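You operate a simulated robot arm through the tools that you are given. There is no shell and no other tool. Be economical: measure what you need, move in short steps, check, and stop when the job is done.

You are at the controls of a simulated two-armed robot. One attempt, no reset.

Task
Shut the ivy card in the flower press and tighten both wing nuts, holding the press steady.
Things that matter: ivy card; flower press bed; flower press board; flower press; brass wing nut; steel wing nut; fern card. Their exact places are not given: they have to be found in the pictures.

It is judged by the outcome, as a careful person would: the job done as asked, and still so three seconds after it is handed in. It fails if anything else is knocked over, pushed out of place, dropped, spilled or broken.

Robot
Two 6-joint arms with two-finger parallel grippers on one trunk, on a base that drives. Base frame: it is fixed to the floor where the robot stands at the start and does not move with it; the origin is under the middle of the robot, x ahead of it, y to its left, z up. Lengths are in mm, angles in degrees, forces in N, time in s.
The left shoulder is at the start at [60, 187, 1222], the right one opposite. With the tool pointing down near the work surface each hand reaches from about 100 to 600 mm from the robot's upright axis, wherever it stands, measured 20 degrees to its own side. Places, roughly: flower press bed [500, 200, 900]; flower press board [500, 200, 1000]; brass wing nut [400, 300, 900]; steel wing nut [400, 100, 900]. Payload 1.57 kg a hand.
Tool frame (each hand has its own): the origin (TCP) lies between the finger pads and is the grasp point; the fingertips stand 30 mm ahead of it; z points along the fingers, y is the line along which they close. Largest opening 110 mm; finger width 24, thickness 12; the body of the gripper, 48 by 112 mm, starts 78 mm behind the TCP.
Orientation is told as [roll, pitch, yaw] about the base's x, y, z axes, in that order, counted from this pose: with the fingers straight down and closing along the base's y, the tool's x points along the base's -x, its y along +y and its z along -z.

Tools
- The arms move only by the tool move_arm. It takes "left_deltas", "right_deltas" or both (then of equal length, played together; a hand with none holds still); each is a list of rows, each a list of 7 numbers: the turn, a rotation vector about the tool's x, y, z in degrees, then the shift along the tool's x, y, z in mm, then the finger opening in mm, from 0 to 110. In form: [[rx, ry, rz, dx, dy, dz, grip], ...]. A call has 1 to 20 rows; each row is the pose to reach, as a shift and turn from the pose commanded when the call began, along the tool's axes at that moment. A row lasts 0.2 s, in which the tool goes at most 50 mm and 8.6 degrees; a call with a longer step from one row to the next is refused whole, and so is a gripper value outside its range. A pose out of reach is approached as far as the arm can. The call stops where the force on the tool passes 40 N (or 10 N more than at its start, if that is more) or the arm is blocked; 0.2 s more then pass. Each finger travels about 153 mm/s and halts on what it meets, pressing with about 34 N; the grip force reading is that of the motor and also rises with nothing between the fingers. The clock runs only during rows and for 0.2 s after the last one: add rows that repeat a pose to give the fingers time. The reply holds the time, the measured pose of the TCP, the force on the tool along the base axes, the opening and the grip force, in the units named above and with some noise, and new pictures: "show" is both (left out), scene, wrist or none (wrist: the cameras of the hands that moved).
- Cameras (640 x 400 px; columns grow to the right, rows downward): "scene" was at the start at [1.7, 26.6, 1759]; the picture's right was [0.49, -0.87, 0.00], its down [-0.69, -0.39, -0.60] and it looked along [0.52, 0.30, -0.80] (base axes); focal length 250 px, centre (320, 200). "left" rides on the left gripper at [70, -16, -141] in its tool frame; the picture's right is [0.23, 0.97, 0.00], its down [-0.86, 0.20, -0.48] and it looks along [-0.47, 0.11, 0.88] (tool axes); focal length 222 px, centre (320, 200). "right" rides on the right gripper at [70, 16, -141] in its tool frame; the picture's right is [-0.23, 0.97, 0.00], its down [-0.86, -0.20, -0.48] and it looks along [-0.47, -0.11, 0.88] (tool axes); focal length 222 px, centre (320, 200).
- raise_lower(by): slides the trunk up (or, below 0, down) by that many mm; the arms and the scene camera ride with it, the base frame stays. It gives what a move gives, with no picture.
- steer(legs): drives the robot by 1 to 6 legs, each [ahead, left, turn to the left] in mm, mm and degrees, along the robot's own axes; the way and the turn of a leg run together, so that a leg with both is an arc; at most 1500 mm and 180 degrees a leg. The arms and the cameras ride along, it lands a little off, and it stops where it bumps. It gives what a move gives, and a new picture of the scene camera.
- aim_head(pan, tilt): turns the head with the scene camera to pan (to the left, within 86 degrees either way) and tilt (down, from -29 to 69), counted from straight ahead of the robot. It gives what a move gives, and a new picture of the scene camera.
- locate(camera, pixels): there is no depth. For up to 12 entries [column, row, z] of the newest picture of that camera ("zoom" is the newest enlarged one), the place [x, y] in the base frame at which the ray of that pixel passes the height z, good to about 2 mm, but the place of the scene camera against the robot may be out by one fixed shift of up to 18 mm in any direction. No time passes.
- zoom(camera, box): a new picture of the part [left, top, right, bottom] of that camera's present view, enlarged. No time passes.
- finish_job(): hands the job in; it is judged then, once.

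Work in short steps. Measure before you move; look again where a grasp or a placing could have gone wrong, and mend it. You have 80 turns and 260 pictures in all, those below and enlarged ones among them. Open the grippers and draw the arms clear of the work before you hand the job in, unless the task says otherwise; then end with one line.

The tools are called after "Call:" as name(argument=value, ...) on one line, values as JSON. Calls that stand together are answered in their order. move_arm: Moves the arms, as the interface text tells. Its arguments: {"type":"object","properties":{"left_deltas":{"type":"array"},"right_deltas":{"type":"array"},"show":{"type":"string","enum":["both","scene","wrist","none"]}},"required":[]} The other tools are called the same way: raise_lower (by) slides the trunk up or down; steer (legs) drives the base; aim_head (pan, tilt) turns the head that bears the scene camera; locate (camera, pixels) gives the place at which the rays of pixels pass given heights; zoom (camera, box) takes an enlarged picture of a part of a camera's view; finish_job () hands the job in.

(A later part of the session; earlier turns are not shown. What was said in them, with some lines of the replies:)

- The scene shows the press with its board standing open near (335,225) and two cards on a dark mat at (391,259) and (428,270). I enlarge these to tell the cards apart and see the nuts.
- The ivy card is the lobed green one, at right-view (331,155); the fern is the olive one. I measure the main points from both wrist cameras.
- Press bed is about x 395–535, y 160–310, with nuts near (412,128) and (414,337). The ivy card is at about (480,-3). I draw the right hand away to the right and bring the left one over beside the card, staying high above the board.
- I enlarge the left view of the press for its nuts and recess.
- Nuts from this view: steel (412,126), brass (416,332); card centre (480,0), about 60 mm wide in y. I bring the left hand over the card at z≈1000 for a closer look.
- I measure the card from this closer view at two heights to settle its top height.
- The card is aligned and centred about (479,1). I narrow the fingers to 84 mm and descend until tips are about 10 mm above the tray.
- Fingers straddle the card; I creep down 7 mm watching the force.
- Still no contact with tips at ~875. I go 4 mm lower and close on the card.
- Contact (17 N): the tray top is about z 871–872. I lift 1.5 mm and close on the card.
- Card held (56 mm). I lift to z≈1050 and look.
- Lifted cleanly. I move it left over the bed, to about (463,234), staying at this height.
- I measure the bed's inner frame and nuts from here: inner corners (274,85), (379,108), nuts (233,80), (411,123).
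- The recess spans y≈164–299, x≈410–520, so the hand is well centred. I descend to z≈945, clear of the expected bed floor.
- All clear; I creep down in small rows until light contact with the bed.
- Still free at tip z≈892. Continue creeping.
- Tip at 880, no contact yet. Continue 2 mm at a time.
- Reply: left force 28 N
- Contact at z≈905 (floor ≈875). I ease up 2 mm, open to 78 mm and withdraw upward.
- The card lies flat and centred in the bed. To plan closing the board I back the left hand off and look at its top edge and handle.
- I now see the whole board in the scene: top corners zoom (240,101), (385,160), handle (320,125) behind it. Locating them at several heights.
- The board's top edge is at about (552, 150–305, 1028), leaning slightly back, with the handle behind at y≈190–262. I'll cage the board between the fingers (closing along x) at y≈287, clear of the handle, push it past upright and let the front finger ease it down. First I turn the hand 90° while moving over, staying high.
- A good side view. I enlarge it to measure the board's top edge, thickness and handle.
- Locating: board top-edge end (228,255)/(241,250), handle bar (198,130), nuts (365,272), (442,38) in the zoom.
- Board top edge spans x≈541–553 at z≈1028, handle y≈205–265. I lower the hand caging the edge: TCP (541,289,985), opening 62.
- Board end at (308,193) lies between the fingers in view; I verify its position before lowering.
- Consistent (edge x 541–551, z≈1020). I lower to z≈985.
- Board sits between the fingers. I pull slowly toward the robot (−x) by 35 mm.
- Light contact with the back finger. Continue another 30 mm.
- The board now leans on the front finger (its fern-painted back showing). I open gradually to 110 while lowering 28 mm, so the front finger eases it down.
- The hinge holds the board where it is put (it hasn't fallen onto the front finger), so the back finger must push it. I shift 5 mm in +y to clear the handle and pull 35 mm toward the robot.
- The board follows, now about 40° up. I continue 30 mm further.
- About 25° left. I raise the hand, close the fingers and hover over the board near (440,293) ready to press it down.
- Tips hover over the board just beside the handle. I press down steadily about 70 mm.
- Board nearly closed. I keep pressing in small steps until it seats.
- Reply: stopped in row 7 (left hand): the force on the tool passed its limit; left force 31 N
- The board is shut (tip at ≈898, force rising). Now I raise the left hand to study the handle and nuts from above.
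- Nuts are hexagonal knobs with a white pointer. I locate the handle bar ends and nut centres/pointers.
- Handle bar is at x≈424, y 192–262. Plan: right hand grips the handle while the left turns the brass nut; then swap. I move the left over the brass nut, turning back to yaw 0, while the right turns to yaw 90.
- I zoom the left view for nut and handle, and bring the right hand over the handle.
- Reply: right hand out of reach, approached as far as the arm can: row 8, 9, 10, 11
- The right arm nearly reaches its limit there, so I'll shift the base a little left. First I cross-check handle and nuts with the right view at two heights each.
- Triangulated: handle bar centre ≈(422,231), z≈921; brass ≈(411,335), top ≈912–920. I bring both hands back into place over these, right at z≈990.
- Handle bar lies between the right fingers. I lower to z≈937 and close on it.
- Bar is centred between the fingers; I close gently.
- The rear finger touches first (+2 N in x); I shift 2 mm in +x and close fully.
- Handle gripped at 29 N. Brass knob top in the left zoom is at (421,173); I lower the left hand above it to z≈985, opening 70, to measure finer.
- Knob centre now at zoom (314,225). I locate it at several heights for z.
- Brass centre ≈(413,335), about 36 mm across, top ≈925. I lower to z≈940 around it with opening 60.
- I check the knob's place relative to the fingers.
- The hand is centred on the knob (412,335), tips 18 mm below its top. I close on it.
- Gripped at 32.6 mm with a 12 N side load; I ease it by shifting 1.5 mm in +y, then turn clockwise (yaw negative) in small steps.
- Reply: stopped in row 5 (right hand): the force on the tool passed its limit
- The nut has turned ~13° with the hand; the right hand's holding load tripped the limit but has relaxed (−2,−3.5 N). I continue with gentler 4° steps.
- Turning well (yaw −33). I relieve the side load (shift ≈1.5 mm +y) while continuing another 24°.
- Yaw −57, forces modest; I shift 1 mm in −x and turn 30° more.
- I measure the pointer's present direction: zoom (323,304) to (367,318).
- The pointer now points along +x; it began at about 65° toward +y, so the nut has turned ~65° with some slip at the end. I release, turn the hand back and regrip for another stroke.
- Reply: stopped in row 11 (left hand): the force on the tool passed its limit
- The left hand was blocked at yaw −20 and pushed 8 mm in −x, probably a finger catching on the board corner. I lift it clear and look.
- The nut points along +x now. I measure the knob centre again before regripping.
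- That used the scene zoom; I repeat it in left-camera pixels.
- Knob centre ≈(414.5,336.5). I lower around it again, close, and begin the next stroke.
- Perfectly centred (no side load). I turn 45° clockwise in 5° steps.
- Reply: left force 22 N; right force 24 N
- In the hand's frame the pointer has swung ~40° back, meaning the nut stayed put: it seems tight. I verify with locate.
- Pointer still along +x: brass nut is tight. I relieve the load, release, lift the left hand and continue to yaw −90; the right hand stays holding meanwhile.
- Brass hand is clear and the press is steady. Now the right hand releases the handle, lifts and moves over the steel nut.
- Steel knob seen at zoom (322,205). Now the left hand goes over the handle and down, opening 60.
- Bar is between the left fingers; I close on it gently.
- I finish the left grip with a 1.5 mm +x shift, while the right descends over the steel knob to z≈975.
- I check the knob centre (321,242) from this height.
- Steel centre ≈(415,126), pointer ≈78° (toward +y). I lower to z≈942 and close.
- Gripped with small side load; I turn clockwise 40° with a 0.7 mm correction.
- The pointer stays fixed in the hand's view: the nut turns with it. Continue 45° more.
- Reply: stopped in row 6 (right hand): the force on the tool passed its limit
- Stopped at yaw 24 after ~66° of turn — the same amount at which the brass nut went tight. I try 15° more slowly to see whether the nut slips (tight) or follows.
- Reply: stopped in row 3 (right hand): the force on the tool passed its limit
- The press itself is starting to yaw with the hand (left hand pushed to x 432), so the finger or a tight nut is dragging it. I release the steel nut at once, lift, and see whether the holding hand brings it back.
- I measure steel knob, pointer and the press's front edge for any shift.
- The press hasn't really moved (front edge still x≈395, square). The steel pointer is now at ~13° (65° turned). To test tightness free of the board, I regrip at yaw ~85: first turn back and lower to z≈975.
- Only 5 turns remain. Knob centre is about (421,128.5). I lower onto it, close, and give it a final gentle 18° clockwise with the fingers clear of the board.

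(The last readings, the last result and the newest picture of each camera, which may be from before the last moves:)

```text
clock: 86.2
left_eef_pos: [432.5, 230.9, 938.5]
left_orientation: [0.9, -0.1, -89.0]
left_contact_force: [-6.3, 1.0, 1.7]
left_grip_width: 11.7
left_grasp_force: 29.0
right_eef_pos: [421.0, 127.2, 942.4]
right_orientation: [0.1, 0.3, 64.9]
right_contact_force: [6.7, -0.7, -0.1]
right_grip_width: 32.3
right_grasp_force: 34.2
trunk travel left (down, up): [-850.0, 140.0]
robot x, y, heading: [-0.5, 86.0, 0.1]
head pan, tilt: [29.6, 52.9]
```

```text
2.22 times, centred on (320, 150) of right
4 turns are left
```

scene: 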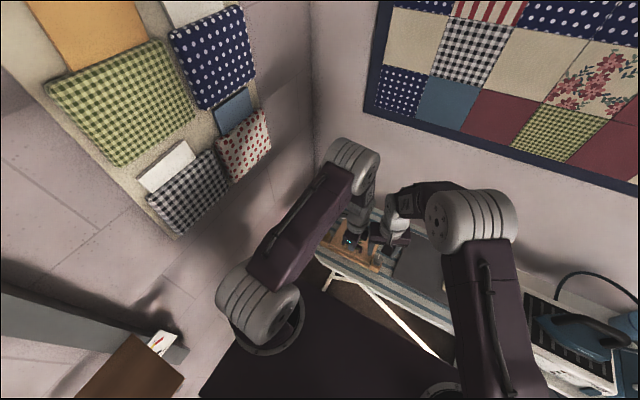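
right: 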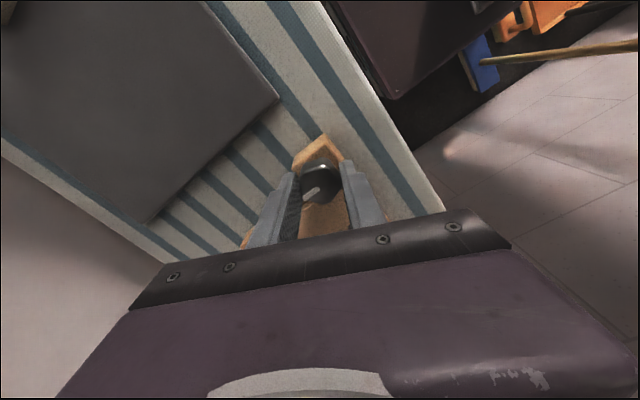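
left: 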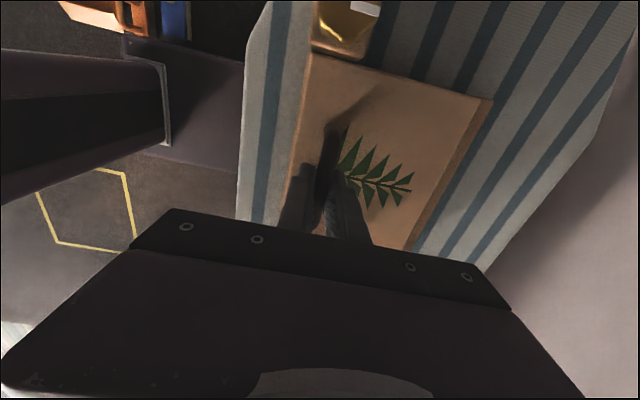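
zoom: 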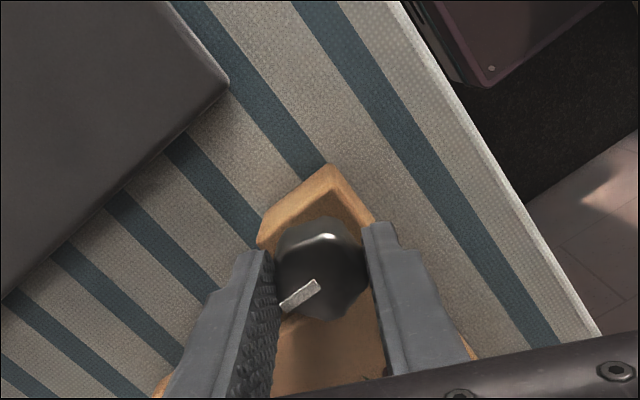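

The nut still followed (~15°) with low force, so the earlier drag was finger contact. I turn up to 33° more, staying short of the board-contact angle.

Call:
move_arm(right_deltas=[[0, 0, 0, 0, -0.7, 0, 24], [0, 0, 3.5, 0, -0.7, 0, 24], [0, 0, 7, 0, -0.7, 0, 24], [0, 0, 10.5, 0, -0.7, 0, 24], [0, 0, 14, 0, -0.7, 0, 24], [0, 0, 17.5, 0, -0.7, 0, 24], [0, 0, 21, 0, -0.7, 0, 24], [0, 0, 24.5, 0, -0.7, 0, 24], [0, 0, 28, 0, -0.7, 0, 24], [0, 0, 31, 0, -0.7, 0, 24], [0, 0, 33, 0, -0.7, 0, 24]], show="wrist")

Call:
zoom(camera="right", box=[200, 60, 440, 240])

```text
clock: 88.6
left_eef_pos: [431.9, 232.0, 938.4]
left_orientation: [0.7, -0.2, -88.9]
left_contact_force: [0.5, -2.2, 1.3]
left_grip_width: 11.4
left_grasp_force: 28.2
right_eef_pos: [421.5, 127.3, 941.6]
right_orientation: [0.0, 0.2, 31.7]
right_contact_force: [-1.4, 1.7, 0.0]
right_grip_width: 32.8
right_grasp_force: 33.8
trunk travel left (down, up): [-850.0, 140.0]
robot x, y, heading: [2.0, 89.5, -0.1]
head pan, tilt: [29.6, 52.9]
```

right: 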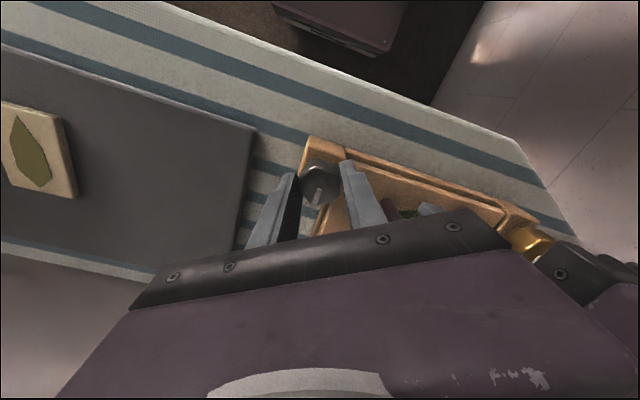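

```text
2.22 times, centred on (320, 150) of right
3 turns are left
```

zoom: 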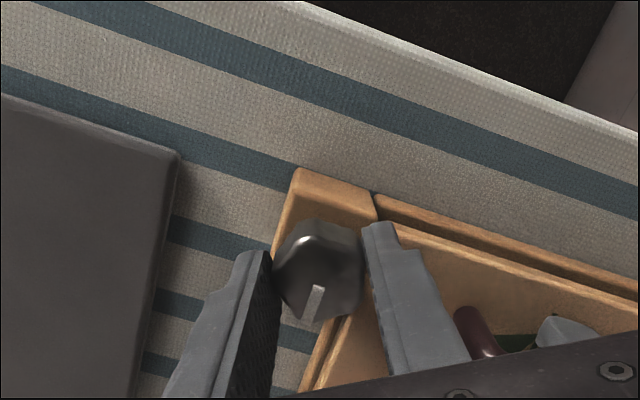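

The hand turned 33° while the pointer stayed along +x in the base: the steel nut is tight too. Now right releases and lifts; the left eases the press back the ~6 mm it had crept, opens, and lifts clear.

Call:
move_arm(right_deltas=[[0, 0, 0, 0, 0, 0, 32], [0, 0, 0, 0, 0, 0, 38], [0, 0, 0, 0, 0, 0, 42], [0, 0, 0, 0, 0, -25, 44], [0, 0, 0, 0, 0, -65, 50], [0, 0, 0, 0, 0, -105, 50], [0, 0, 0, 0, 0, -130, 50], [0, 0, 0, 0, 0, -130, 50], [0, 0, 0, 0, 0, -130, 50], [0, 0, 0, 0, 0, -130, 50], [0, 0, 0, 0, 0, -130, 50], [0, 0, 0, 0, 0, -130, 50], [0, 0, 0, 0, 0, -130, 50], [0, 0, 0, 0, 0, -130, 50], [0, 0, 0, 0, 0, -130, 50], [0, 0, 0, 0, 0, -130, 50], [0, 0, 0, 0, 0, -130, 50]], left_deltas=[[0, 0, 0, 0, 0, 0, 2], [0, 0, 0, 0, 0, 0, 2], [0, 0, 0, 0, 0, 0, 2], [0, 0, 0, 0, 0, 0, 2], [0, 0, 0, 0, 0, 0, 2], [0, 0, 0, 0, -2, 0, 2], [0, 0, 0, 0, -4, 0, 2], [0, 0, 0, 0, -6, 0, 2], [0, 0, 0, 0, -6, 0, 2], [0, 0, 0, 0, -6, 0, 20], [0, 0, 0, 0, -6, 0, 40], [0, 0, 0, 0, -6, 0, 50], [0, 0, 0, 0, -6, -10, 52], [0, 0, 0, 0, -6, -40, 54], [0, 0, 0, 0, -6, -80, 54], [0, 0, 0, 0, -6, -115, 54], [0, 0, 0, 0, -6, -130, 54]])

Call:
zoom(camera="scene", box=[290, 180, 430, 290])

```text
clock: 92.0
left_eef_pos: [424.6, 233.1, 1037.5]
left_orientation: [0.9, 0.0, -88.6]
left_contact_force: [4.6, 0.2, -11.5]
left_grip_width: 54.0
left_grasp_force: 0.0
right_eef_pos: [423.2, 130.5, 1077.6]
right_orientation: [0.0, -0.1, 32.3]
right_contact_force: [-6.0, 0.3, 11.7]
right_grip_width: 50.0
right_grasp_force: 0.1
trunk travel left (down, up): [-850.0, 140.0]
robot x, y, heading: [1.6, 89.4, -0.1]
head pan, tilt: [29.6, 52.9]
stopped in row 16 (left hand): the force on the tool passed its limit (the readings are from after the stop); the commanded pose is now the measured one
```

scene: 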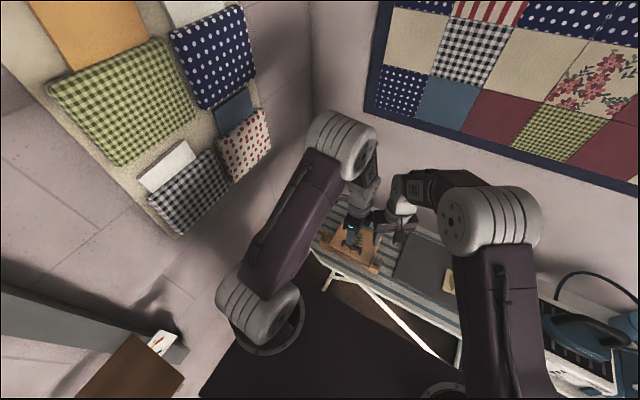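
right: 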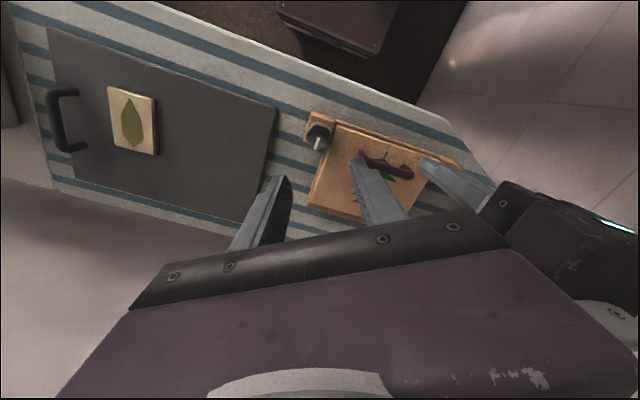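
left: 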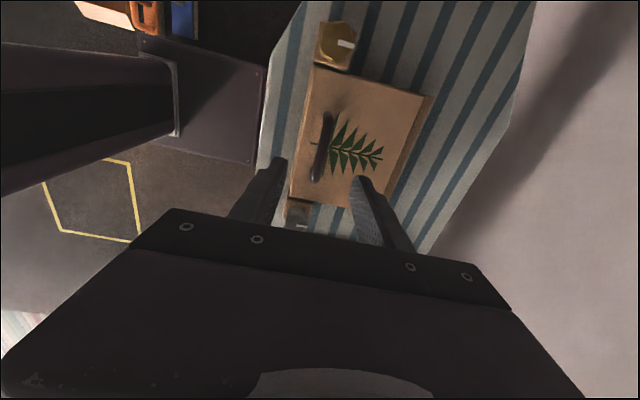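

```text
3.64 times, centred on (360, 235) of scene
2 turns are left
```

zoom: 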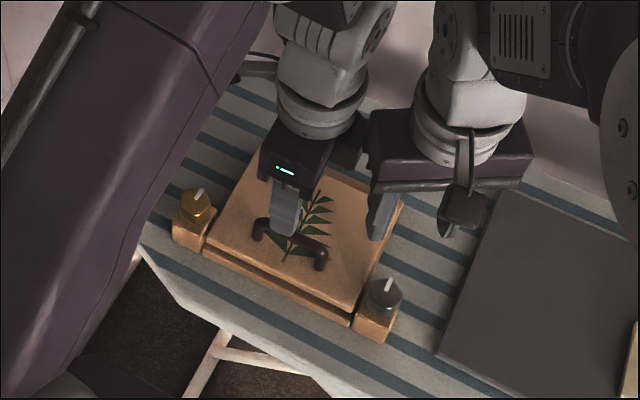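

The press is shut, both pointers aligned, nothing displaced; the two wrists merely touched while lifting, well above the work. I part the hands sideways, clear of everything.

Call:
move_arm(right_deltas=[[0, 0, 0, 8, -13, 0, 50], [0, 0, 0, 21, -34, 0, 50], [0, 0, 0, 37, -60, 0, 50], [0, 0, 0, 53, -85, 0, 50], [0, 0, 0, 53, -85, 0, 50]], left_deltas=[[0, 0, 0, 10, 0, 0, 54], [0, 0, 0, 35, 0, 0, 54], [0, 0, 0, 65, 0, -10, 54], [0, 0, 0, 95, 0, -30, 54], [0, 0, 0, 95, 0, -30, 54]], show="scene")

```text
clock: 93.2
left_eef_pos: [422.1, 329.0, 1067.5]
left_orientation: [0.9, 0.0, -88.7]
left_contact_force: [0.2, 0.3, -0.6]
left_grip_width: 54.1
left_grasp_force: 0.0
right_eef_pos: [424.7, 29.0, 1076.6]
right_orientation: [0.0, -0.2, 32.2]
right_contact_force: [0.7, -0.5, -0.8]
right_grip_width: 50.2
right_grasp_force: 0.1
trunk travel left (down, up): [-850.0, 140.0]
robot x, y, heading: [-2.2, 88.9, 0.3]
head pan, tilt: [29.6, 52.9]
1 turns are left
```

scene: 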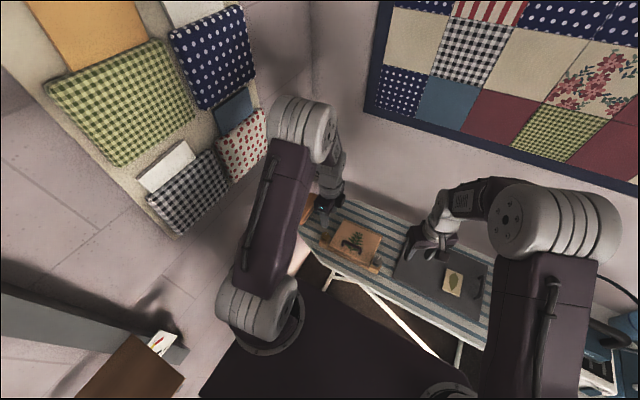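

Both hands are clear and unloaded, and the press is shut with its nuts tight, so I hand the job in.

Call:
finish_job()

```text
The job is handed in.
```

The ivy card is shut in the press and both wing nuts are turned clockwise until the fingers slipped. The other hand held the handle for each nut; the press crept about 7 mm during the steel nut and I eased it back about 6 mm.
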